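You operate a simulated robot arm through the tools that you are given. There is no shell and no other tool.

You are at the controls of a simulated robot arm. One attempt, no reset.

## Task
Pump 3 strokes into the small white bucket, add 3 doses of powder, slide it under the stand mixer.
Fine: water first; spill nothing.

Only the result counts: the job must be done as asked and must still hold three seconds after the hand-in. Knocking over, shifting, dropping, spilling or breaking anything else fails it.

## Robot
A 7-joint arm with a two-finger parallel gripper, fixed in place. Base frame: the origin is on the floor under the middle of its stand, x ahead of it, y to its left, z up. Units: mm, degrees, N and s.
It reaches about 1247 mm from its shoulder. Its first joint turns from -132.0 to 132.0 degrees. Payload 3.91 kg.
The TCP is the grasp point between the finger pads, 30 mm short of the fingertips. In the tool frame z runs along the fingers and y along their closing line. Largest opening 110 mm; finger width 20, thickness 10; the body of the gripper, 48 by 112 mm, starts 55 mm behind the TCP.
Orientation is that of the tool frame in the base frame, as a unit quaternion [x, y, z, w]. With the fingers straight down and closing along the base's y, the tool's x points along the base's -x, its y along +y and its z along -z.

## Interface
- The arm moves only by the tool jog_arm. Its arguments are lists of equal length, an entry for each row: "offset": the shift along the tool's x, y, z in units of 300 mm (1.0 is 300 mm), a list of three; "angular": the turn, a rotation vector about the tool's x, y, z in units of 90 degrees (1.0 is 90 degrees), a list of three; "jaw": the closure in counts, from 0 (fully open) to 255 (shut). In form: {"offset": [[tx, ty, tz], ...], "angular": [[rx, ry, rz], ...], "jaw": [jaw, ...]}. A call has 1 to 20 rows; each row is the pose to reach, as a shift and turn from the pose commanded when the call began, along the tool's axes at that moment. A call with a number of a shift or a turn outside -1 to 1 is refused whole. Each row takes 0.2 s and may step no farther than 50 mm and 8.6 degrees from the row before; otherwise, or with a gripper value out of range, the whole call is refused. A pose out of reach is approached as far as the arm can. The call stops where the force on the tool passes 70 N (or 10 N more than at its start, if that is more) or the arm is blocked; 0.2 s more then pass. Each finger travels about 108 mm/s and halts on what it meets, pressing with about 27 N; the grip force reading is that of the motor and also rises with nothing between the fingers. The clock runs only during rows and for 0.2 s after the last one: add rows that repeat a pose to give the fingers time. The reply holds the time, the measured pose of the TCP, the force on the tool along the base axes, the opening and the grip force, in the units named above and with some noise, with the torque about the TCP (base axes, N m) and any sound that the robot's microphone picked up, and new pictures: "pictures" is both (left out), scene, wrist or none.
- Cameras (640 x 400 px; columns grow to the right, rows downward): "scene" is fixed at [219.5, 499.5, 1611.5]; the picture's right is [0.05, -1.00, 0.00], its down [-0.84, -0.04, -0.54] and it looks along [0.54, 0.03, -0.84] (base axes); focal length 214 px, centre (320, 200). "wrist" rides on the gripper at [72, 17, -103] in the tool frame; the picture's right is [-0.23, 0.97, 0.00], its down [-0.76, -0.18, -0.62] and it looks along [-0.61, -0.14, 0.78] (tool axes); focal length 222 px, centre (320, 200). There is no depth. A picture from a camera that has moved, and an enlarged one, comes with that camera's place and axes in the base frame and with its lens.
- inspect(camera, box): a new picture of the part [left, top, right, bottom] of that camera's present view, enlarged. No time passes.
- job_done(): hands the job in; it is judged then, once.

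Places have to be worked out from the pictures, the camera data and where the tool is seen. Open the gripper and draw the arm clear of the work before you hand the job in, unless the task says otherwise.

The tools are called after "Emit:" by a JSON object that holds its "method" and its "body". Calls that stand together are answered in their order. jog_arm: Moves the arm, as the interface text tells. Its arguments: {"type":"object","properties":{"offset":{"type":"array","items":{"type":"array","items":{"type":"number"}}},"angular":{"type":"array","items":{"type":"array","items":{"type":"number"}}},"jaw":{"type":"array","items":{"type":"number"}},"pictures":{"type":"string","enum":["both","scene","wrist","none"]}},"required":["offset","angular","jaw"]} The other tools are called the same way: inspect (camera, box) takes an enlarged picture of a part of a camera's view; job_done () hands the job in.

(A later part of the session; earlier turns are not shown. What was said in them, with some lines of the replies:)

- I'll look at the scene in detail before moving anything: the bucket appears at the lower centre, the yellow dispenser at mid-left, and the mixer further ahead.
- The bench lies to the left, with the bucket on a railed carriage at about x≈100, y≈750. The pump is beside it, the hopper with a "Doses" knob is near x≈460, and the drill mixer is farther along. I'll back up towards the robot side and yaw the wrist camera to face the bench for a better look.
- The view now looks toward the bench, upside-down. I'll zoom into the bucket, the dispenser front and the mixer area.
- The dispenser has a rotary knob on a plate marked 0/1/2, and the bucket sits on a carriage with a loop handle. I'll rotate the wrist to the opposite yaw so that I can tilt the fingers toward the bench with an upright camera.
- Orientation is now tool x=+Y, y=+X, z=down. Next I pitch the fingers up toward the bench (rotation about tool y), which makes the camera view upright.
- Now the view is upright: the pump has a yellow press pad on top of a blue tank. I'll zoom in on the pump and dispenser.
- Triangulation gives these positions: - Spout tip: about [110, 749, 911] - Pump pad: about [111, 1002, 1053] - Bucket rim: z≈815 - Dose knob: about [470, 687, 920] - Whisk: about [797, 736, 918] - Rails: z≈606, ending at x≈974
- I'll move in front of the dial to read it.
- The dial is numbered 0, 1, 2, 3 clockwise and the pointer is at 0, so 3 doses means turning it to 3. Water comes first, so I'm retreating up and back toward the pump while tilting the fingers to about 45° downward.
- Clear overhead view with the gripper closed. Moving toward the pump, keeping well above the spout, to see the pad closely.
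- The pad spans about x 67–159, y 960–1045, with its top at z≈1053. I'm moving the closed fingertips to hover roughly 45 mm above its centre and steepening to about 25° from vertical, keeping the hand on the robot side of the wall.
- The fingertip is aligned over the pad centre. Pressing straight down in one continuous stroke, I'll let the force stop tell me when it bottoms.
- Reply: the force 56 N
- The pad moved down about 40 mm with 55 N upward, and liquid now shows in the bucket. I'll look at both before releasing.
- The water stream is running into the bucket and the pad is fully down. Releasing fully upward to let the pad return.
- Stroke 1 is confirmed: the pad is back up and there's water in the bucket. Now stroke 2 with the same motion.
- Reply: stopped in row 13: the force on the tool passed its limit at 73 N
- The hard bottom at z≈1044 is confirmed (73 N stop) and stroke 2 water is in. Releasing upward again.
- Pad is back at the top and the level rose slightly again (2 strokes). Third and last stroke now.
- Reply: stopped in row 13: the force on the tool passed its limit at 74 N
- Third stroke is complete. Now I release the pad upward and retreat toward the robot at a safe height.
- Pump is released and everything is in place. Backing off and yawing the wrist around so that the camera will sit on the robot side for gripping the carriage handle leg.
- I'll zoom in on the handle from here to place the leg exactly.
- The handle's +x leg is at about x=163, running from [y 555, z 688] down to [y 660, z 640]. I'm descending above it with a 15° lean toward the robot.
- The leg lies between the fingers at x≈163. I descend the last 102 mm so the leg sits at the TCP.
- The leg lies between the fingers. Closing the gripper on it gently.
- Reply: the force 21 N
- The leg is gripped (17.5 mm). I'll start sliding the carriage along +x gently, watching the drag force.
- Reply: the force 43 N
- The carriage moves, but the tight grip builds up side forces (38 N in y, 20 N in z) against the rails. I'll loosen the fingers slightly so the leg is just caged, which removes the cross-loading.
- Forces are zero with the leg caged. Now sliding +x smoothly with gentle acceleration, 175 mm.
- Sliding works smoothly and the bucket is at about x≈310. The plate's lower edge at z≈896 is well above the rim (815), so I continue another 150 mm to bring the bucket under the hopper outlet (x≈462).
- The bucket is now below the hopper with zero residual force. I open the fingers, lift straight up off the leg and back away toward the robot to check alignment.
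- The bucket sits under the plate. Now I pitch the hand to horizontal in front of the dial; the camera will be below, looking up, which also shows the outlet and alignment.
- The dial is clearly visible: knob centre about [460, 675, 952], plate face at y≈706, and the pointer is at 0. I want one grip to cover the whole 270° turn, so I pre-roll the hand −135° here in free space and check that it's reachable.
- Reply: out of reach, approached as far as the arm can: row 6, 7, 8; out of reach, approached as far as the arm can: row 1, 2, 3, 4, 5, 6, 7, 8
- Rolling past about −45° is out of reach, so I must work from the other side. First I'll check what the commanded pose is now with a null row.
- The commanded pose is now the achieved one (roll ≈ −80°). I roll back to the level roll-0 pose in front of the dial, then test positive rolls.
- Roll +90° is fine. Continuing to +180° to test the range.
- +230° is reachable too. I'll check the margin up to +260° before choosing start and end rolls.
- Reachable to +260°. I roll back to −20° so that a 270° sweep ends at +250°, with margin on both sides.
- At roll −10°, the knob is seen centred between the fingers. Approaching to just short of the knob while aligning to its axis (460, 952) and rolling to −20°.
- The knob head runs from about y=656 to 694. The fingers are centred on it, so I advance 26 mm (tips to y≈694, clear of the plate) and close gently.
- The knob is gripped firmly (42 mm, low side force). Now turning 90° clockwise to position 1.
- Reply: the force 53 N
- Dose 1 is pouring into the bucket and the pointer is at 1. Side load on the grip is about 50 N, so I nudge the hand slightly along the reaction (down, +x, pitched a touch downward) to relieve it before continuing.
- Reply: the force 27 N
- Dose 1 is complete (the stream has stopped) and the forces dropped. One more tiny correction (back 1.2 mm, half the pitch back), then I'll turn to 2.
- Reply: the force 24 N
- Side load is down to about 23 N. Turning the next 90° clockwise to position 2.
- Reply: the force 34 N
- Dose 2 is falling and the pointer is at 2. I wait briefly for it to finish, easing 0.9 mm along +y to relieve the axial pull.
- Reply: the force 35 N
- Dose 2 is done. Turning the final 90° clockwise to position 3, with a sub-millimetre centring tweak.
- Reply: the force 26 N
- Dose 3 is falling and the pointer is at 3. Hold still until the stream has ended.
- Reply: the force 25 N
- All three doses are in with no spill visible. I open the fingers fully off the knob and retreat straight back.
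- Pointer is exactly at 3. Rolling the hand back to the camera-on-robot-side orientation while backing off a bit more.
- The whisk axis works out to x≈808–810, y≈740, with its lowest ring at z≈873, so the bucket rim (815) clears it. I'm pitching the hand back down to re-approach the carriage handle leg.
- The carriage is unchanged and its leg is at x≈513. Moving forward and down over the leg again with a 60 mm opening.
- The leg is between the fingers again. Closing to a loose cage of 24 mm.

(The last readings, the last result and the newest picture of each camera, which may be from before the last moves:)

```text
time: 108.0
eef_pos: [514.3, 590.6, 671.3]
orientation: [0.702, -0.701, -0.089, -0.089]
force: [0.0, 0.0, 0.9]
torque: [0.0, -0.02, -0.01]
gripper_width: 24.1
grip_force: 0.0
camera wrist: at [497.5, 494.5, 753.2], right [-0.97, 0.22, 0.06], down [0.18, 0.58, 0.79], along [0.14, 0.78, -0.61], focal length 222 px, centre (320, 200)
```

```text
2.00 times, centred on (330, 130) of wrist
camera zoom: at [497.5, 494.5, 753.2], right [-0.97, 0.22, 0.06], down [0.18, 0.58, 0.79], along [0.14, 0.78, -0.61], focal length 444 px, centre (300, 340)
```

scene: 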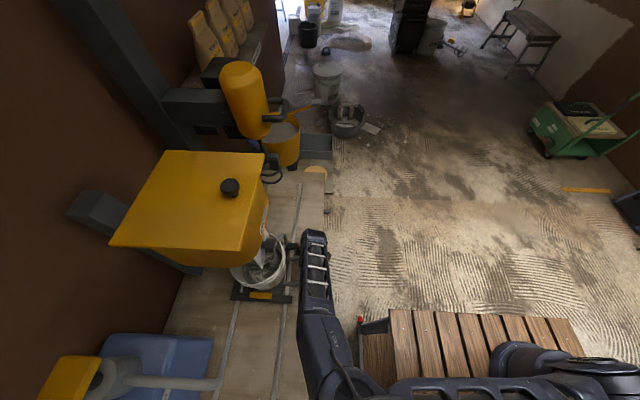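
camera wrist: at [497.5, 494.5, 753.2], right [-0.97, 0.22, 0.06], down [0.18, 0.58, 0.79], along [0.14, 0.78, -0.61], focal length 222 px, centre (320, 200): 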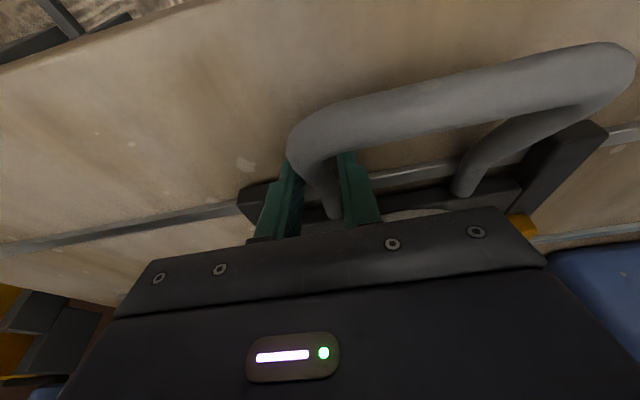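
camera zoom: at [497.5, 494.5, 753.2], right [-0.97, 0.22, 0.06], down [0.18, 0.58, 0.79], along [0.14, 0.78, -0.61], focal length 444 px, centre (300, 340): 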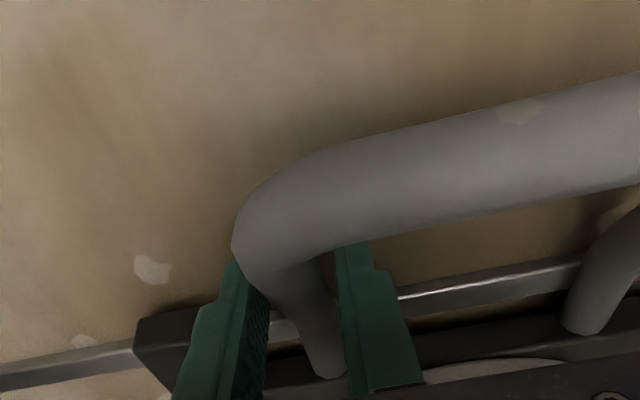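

Caged with zero force. Sliding +x smoothly, first 175 mm.

Emit:
{"method": "jog_arm", "body": {"offset": [[0, -0.0067, 0], [0, -0.02, 0], [0, -0.04, 0], [0, -0.0667, 0], [0, -0.1, 0], [0, -0.1367, 0], [0, -0.1733, 0], [0, -0.21, 0], [0, -0.2467, 0], [0, -0.2833, 0], [0, -0.32, 0], [0, -0.3567, 0], [0, -0.3933, 0], [0, -0.43, 0], [0, -0.4667, 0], [0, -0.5033, 0], [0, -0.5333, 0], [0, -0.5567, 0], [0, -0.5733, 0], [0, -0.5833, 0]], "angular": [[0, 0, 0], [0, 0, 0], [0, 0, 0], [0, 0, 0], [0, 0, 0], [0, 0, 0], [0, 0, 0], [0, 0, 0], [0, 0, 0], [0, 0, 0], [0, 0, 0], [0, 0, 0], [0, 0, 0], [0, 0, 0], [0, 0, 0], [0, 0, 0], [0, 0, 0], [0, 0, 0], [0, 0, 0], [0, 0, 0]], "jaw": [200, 200, 200, 200, 200, 200, 200, 200, 200, 200, 200, 200, 200, 200, 200, 200, 200, 200, 200, 200], "pictures": "both"}}

Emit:
{"method": "inspect", "body": {"camera": "scene", "box": [200, 100, 380, 270]}}

```text
time: 112.2
eef_pos: [689.4, 590.8, 672.7]
orientation: [-0.701, 0.702, 0.089, 0.089]
force: [0.4, 0.3, -0.7]
torque: [0.03, -0.01, -0.01]
gripper_width: 23.9
grip_force: 0.0
camera wrist: at [672.5, 494.5, 754.3], right [-0.97, 0.22, 0.06], down [0.18, 0.58, 0.79], along [0.14, 0.78, -0.61], focal length 222 px, centre (320, 200)
```

scene: 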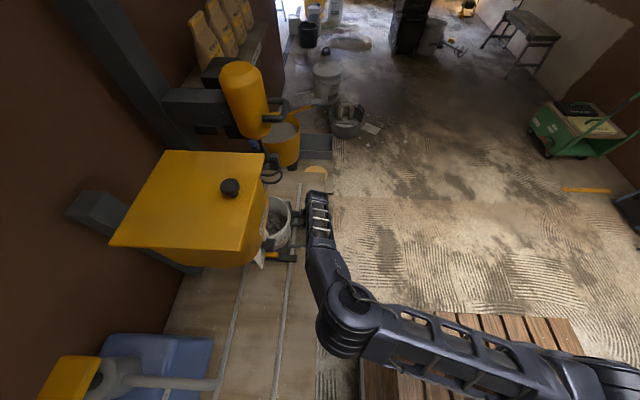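
wrist: 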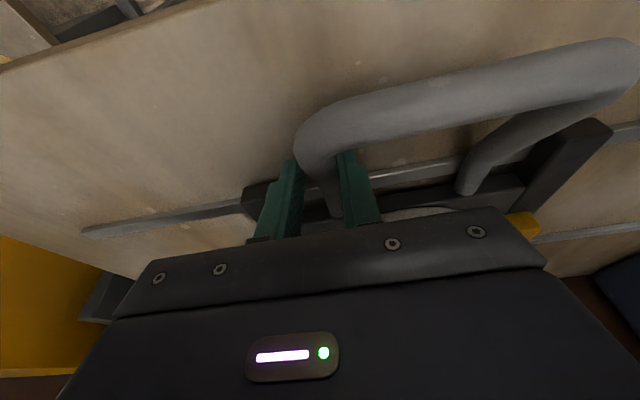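

```text
2.35 times, centred on (290, 185) of scene
camera zoom: at [219.5, 499.5, 1611.5], right [0.05, -1.0, 0.0], down [-0.84, -0.04, -0.54], along [0.54, 0.03, -0.84], focal length 505 px, centre (391, 235)
```

zoom: 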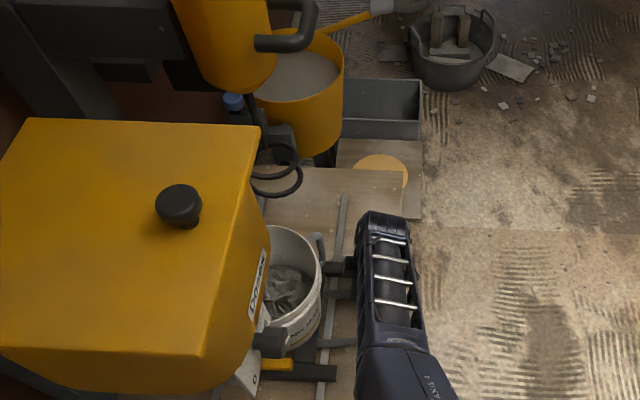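

Bucket is clear of the hopper and the whisk's lowest ring is about 50 mm above the rim. Pushing the remaining ~177 mm to put the bucket at x≈809.

Emit:
{"method": "jog_arm", "body": {"offset": [[0, -0.0067, 0], [0, -0.02, 0], [0, -0.04, 0], [0, -0.0667, 0], [0, -0.1, 0], [0, -0.1367, 0], [0, -0.1733, 0], [0, -0.21, 0], [0, -0.2467, 0], [0, -0.2833, 0], [0, -0.32, 0], [0, -0.3567, 0], [0, -0.3933, 0], [0, -0.43, 0], [0, -0.4667, 0], [0, -0.5033, 0], [0, -0.5367, 0], [0, -0.5617, 0], [0, -0.58, 0], [0, -0.59, 0]], "angular": [[0, 0, 0], [0, 0, 0], [0, 0, 0], [0, 0, 0], [0, 0, 0], [0, 0, 0], [0, 0, 0], [0, 0, 0], [0, 0, 0], [0, 0, 0], [0, 0, 0], [0, 0, 0], [0, 0, 0], [0, 0, 0], [0, 0, 0], [0, 0, 0], [0, 0, 0], [0, 0, 0], [0, 0, 0], [0, 0, 0]], "jaw": [200, 200, 200, 200, 200, 200, 200, 200, 200, 200, 200, 200, 200, 200, 200, 200, 200, 200, 200, 200], "pictures": "both"}}

Emit:
{"method": "inspect", "body": {"camera": "scene", "box": [210, 100, 370, 250]}}

```text
time: 116.4
eef_pos: [866.6, 590.7, 671.2]
orientation: [-0.7, 0.702, 0.089, 0.09]
force: [-0.2, 0.1, 0.8]
torque: [-0.01, -0.02, 0.02]
gripper_width: 23.7
grip_force: 0.0
camera wrist: at [849.7, 494.1, 753.5], right [-0.97, 0.22, 0.06], down [0.18, 0.58, 0.79], along [0.14, 0.78, -0.61], focal length 222 px, centre (320, 200)
```

scene: 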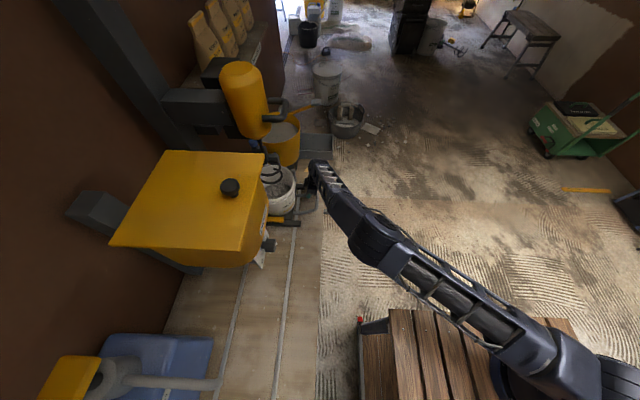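
wrist: 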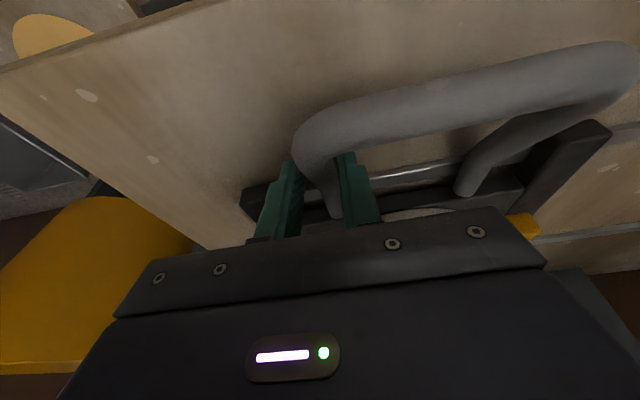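

```text
2.67 times, centred on (290, 175) of scene
camera zoom: at [219.5, 499.5, 1611.5], right [0.05, -1.0, 0.0], down [-0.84, -0.04, -0.54], along [0.54, 0.03, -0.84], focal length 572 px, centre (400, 267)
```

zoom: 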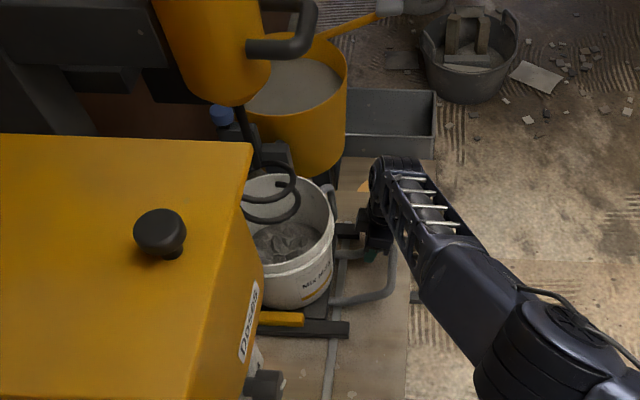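

The bucket is under the whisk with no residual force. I open the fingers, lift off the leg and back away to verify alignment.

Emit:
{"method": "jog_arm", "body": {"offset": [[0, 0, 0], [0, 0, 0], [0, 0, 0], [-0.0171, 0, -0.0644], [-0.0343, 0, -0.1288], [-0.0514, 0, -0.1932], [-0.0686, 0, -0.2576], [-0.0857, 0, -0.322], [0.026, 0, -0.4207], [0.1377, 0, -0.5193], [0.2493, 0, -0.618], [0.361, 0, -0.7167], [0.4727, 0, -0.8153]], "angular": [[0, 0, 0], [0, 0, 0], [0, 0, 0], [0, 0, 0], [0, 0, 0], [0, 0, 0], [0, 0, 0], [0, 0, 0], [0, 0, 0], [0, 0, 0], [0, 0, 0], [0, 0, 0], [0, 0, 0]], "jaw": [180, 140, 116, 116, 116, 116, 116, 116, 100, 80, 60, 40, 20], "pictures": "both"}}

Emit:
{"method": "inspect", "body": {"camera": "scene", "box": [210, 100, 370, 250]}}

Emit:
{"method": "inspect", "body": {"camera": "wrist", "box": [200, 60, 460, 260]}}

```text
time: 119.2
eef_pos: [866.2, 388.7, 873.8]
orientation: [-0.701, 0.702, 0.09, 0.089]
force: [0.1, 0.1, -0.9]
torque: [0.01, 0.03, -0.02]
gripper_width: 101.4
grip_force: 0.0
camera wrist: at [850.2, 291.1, 955.7], right [-0.97, 0.22, 0.06], down [0.18, 0.58, 0.79], along [0.14, 0.78, -0.61], focal length 222 px, centre (320, 200)
```

scene: 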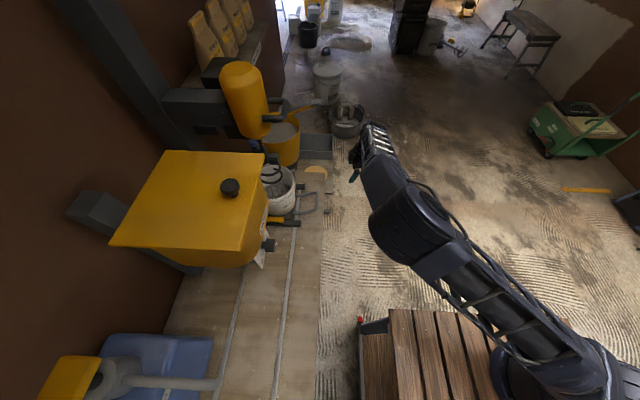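
wrist: 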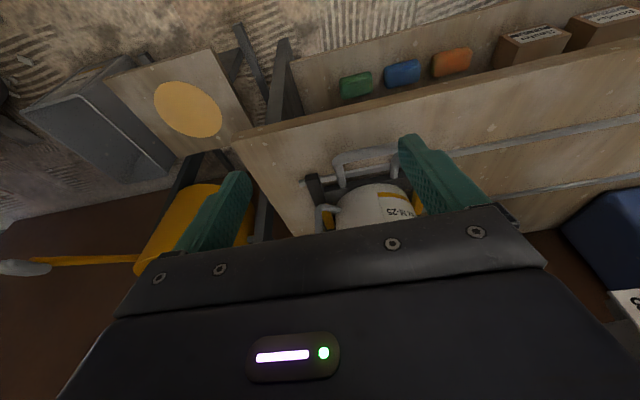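

```text
2.67 times, centred on (290, 175) of scene
camera zoom: at [219.5, 499.5, 1611.5], right [0.05, -1.0, 0.0], down [-0.84, -0.04, -0.54], along [0.54, 0.03, -0.84], focal length 572 px, centre (400, 267)
```

zoom: 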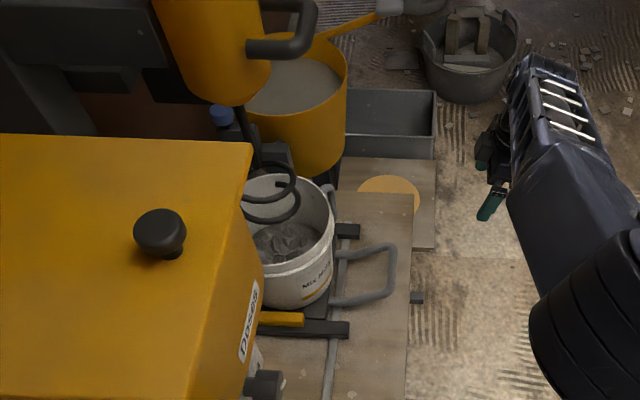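

```text
2.00 times, centred on (330, 160) of wrist
camera zoom: at [850.2, 291.1, 955.7], right [-0.97, 0.22, 0.06], down [0.18, 0.58, 0.79], along [0.14, 0.78, -0.61], focal length 444 px, centre (300, 280)
```

zoom: 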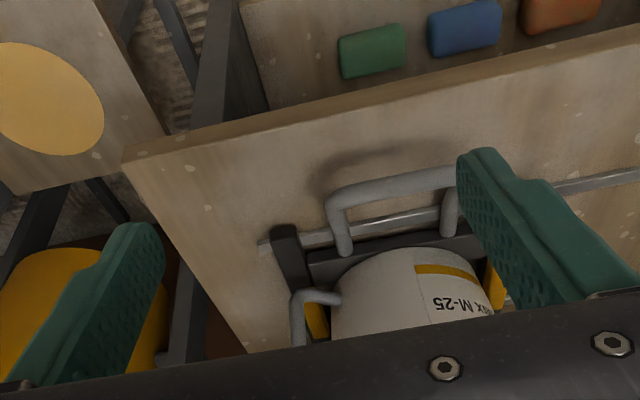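

The carriage still sits within the rail. To compare the bucket and whisk positions directly, I pitch the camera to look level from the front.

Emit:
{"method": "jog_arm", "body": {"offset": [[0, 0.02, 0], [0, 0.04, 0], [0, 0.06, 0], [0, 0.08, 0], [0, 0.1, 0]], "angular": [[0, -0.082, 0], [0, -0.164, 0], [0, -0.247, 0], [0, -0.329, 0], [0, -0.411, 0]], "jaw": [0, 0, 0, 0, 0], "pictures": "both"}}

Emit:
{"method": "inspect", "body": {"camera": "wrist", "box": [220, 20, 460, 220]}}

```text
time: 120.4
eef_pos: [836.6, 391.4, 875.0]
orientation: [0.637, -0.636, -0.308, -0.307]
force: [-0.9, -1.5, -0.6]
torque: [0.02, 0.02, 0.0]
gripper_width: 109.9
grip_force: 0.0
camera wrist: at [818.9, 265.1, 881.7], right [-0.97, 0.14, 0.18], down [0.18, -0.02, 0.98], along [0.14, 0.99, -0.01], focal length 222 px, centre (320, 200)
```

scene: 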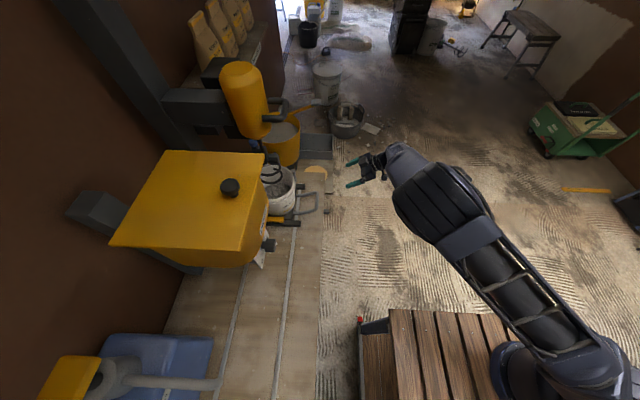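
wrist: 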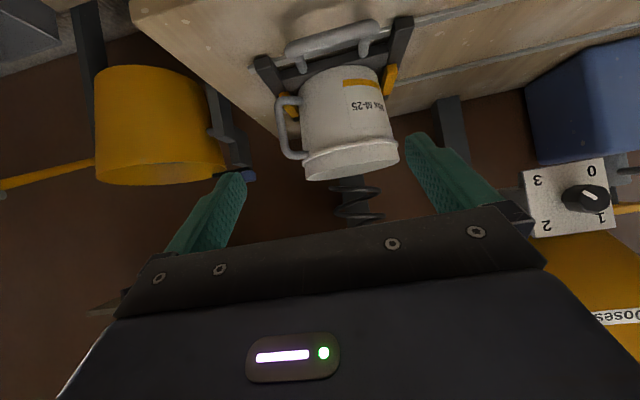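

```text
2.00 times, centred on (340, 120) of wrist
camera zoom: at [818.9, 265.1, 881.7], right [-0.97, 0.14, 0.18], down [0.18, -0.02, 0.98], along [0.14, 0.99, -0.01], focal length 444 px, centre (280, 360)
```

zoom: 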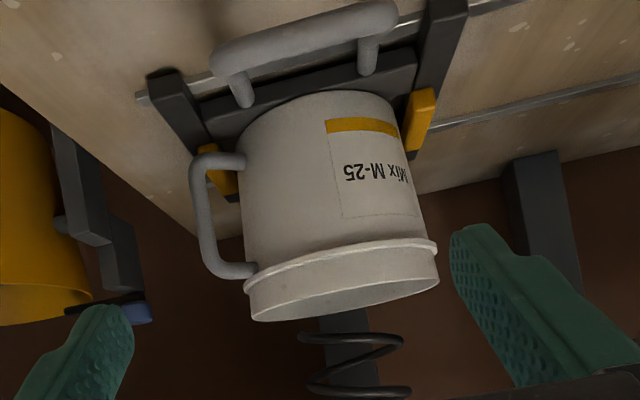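

Extending the bucket axis lands right on the whisk, with the rim clear below it, so the alignment is good. I draw the arm back further, clear of the work, and check the bench for spills.

Emit:
{"method": "jog_arm", "body": {"offset": [[0, 0, -0.1], [0, 0, -0.2], [0, 0, -0.3], [0, 0, -0.4], [0, 0, -0.5]], "angular": [[0, 0, 0], [0, 0, 0], [0, 0, 0], [0, 0, 0], [0, 0, 0]], "jaw": [0, 0, 0, 0, 0], "pictures": "both"}}

Emit:
{"method": "inspect", "body": {"camera": "scene", "box": [150, 230, 350, 400]}}

Emit:
{"method": "inspect", "body": {"camera": "scene", "box": [220, 120, 340, 230]}}

Emit:
{"method": "inspect", "body": {"camera": "wrist", "box": [220, 20, 460, 220]}}

```text
time: 121.6
eef_pos: [835.7, 273.5, 966.8]
orientation: [-0.637, 0.637, 0.307, 0.307]
force: [0.0, 0.5, -1.6]
torque: [-0.01, -0.01, -0.02]
gripper_width: 109.8
grip_force: 0.0
camera wrist: at [819.2, 147.3, 973.5], right [-0.97, 0.14, 0.18], down [0.18, -0.01, 0.98], along [0.14, 0.99, -0.01], focal length 222 px, centre (320, 200)
```

scene: 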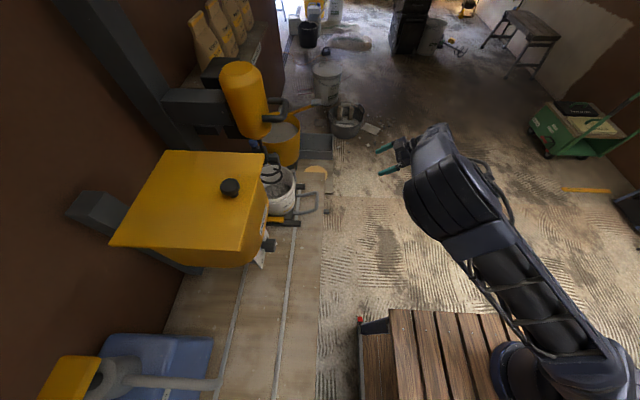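
wrist: 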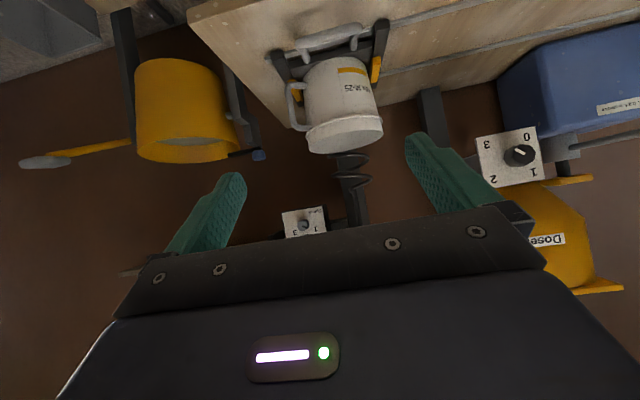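

```text
2.35 times, centred on (250, 315) of scene
camera zoom: at [219.5, 499.5, 1611.5], right [0.05, -1.0, 0.0], down [-0.84, -0.04, -0.54], along [0.54, 0.03, -0.84], focal length 505 px, centre (485, -71)
```

zoom: 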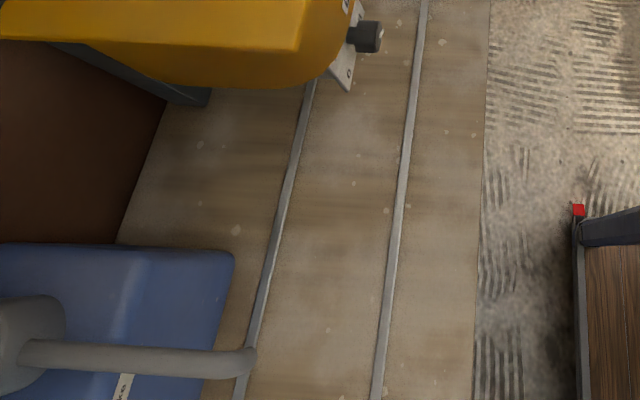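

```text
3.64 times, centred on (280, 175) of scene
camera zoom: at [219.5, 499.5, 1611.5], right [0.05, -1.0, 0.0], down [-0.84, -0.04, -0.54], along [0.54, 0.03, -0.84], focal length 780 px, centre (466, 291)
```

zoom: 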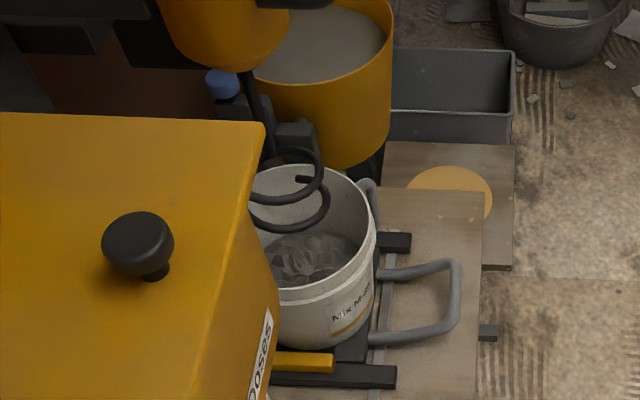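

```text
2.00 times, centred on (340, 120) of wrist
camera zoom: at [819.2, 147.3, 973.5], right [-0.97, 0.14, 0.18], down [0.18, -0.01, 0.98], along [0.14, 0.99, -0.01], focal length 444 px, centre (280, 360)
```

zoom: 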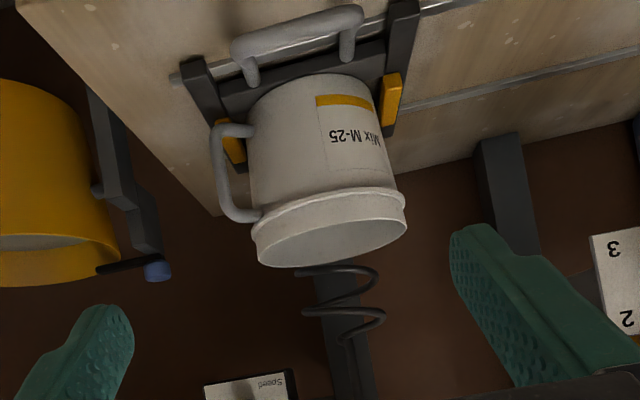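

The bench is clean, the bucket is centred under the whisk, the dial is at 3 after three pump strokes, and the gripper is open with the arm clear. Handing the job in.

Emit:
{"method": "job_done", "body": {}}

```text
The job is handed in.
```

The white bucket is under the stand mixer with 3 pump strokes of water and 3 doses of powder in it, water first. I've handed the job in, but no verdict has come back.

- **Water:** I pressed the pump pad fully down three times and let it return fully each time. The level rose with every stroke.
- **Powder:** With the bucket under the hopper, I turned the dial from 0 to 3, waiting for each dose to finish falling. I left the dial at 3.
- **Position:** The bucket is centred under the mixer's whisk, at about x = 809 mm. The whisk is roughly 50 mm above its rim.
- **Checks:** The final pictures show no spills on the bench and nothing else moved. The gripper is open and the arm is clear of the work.
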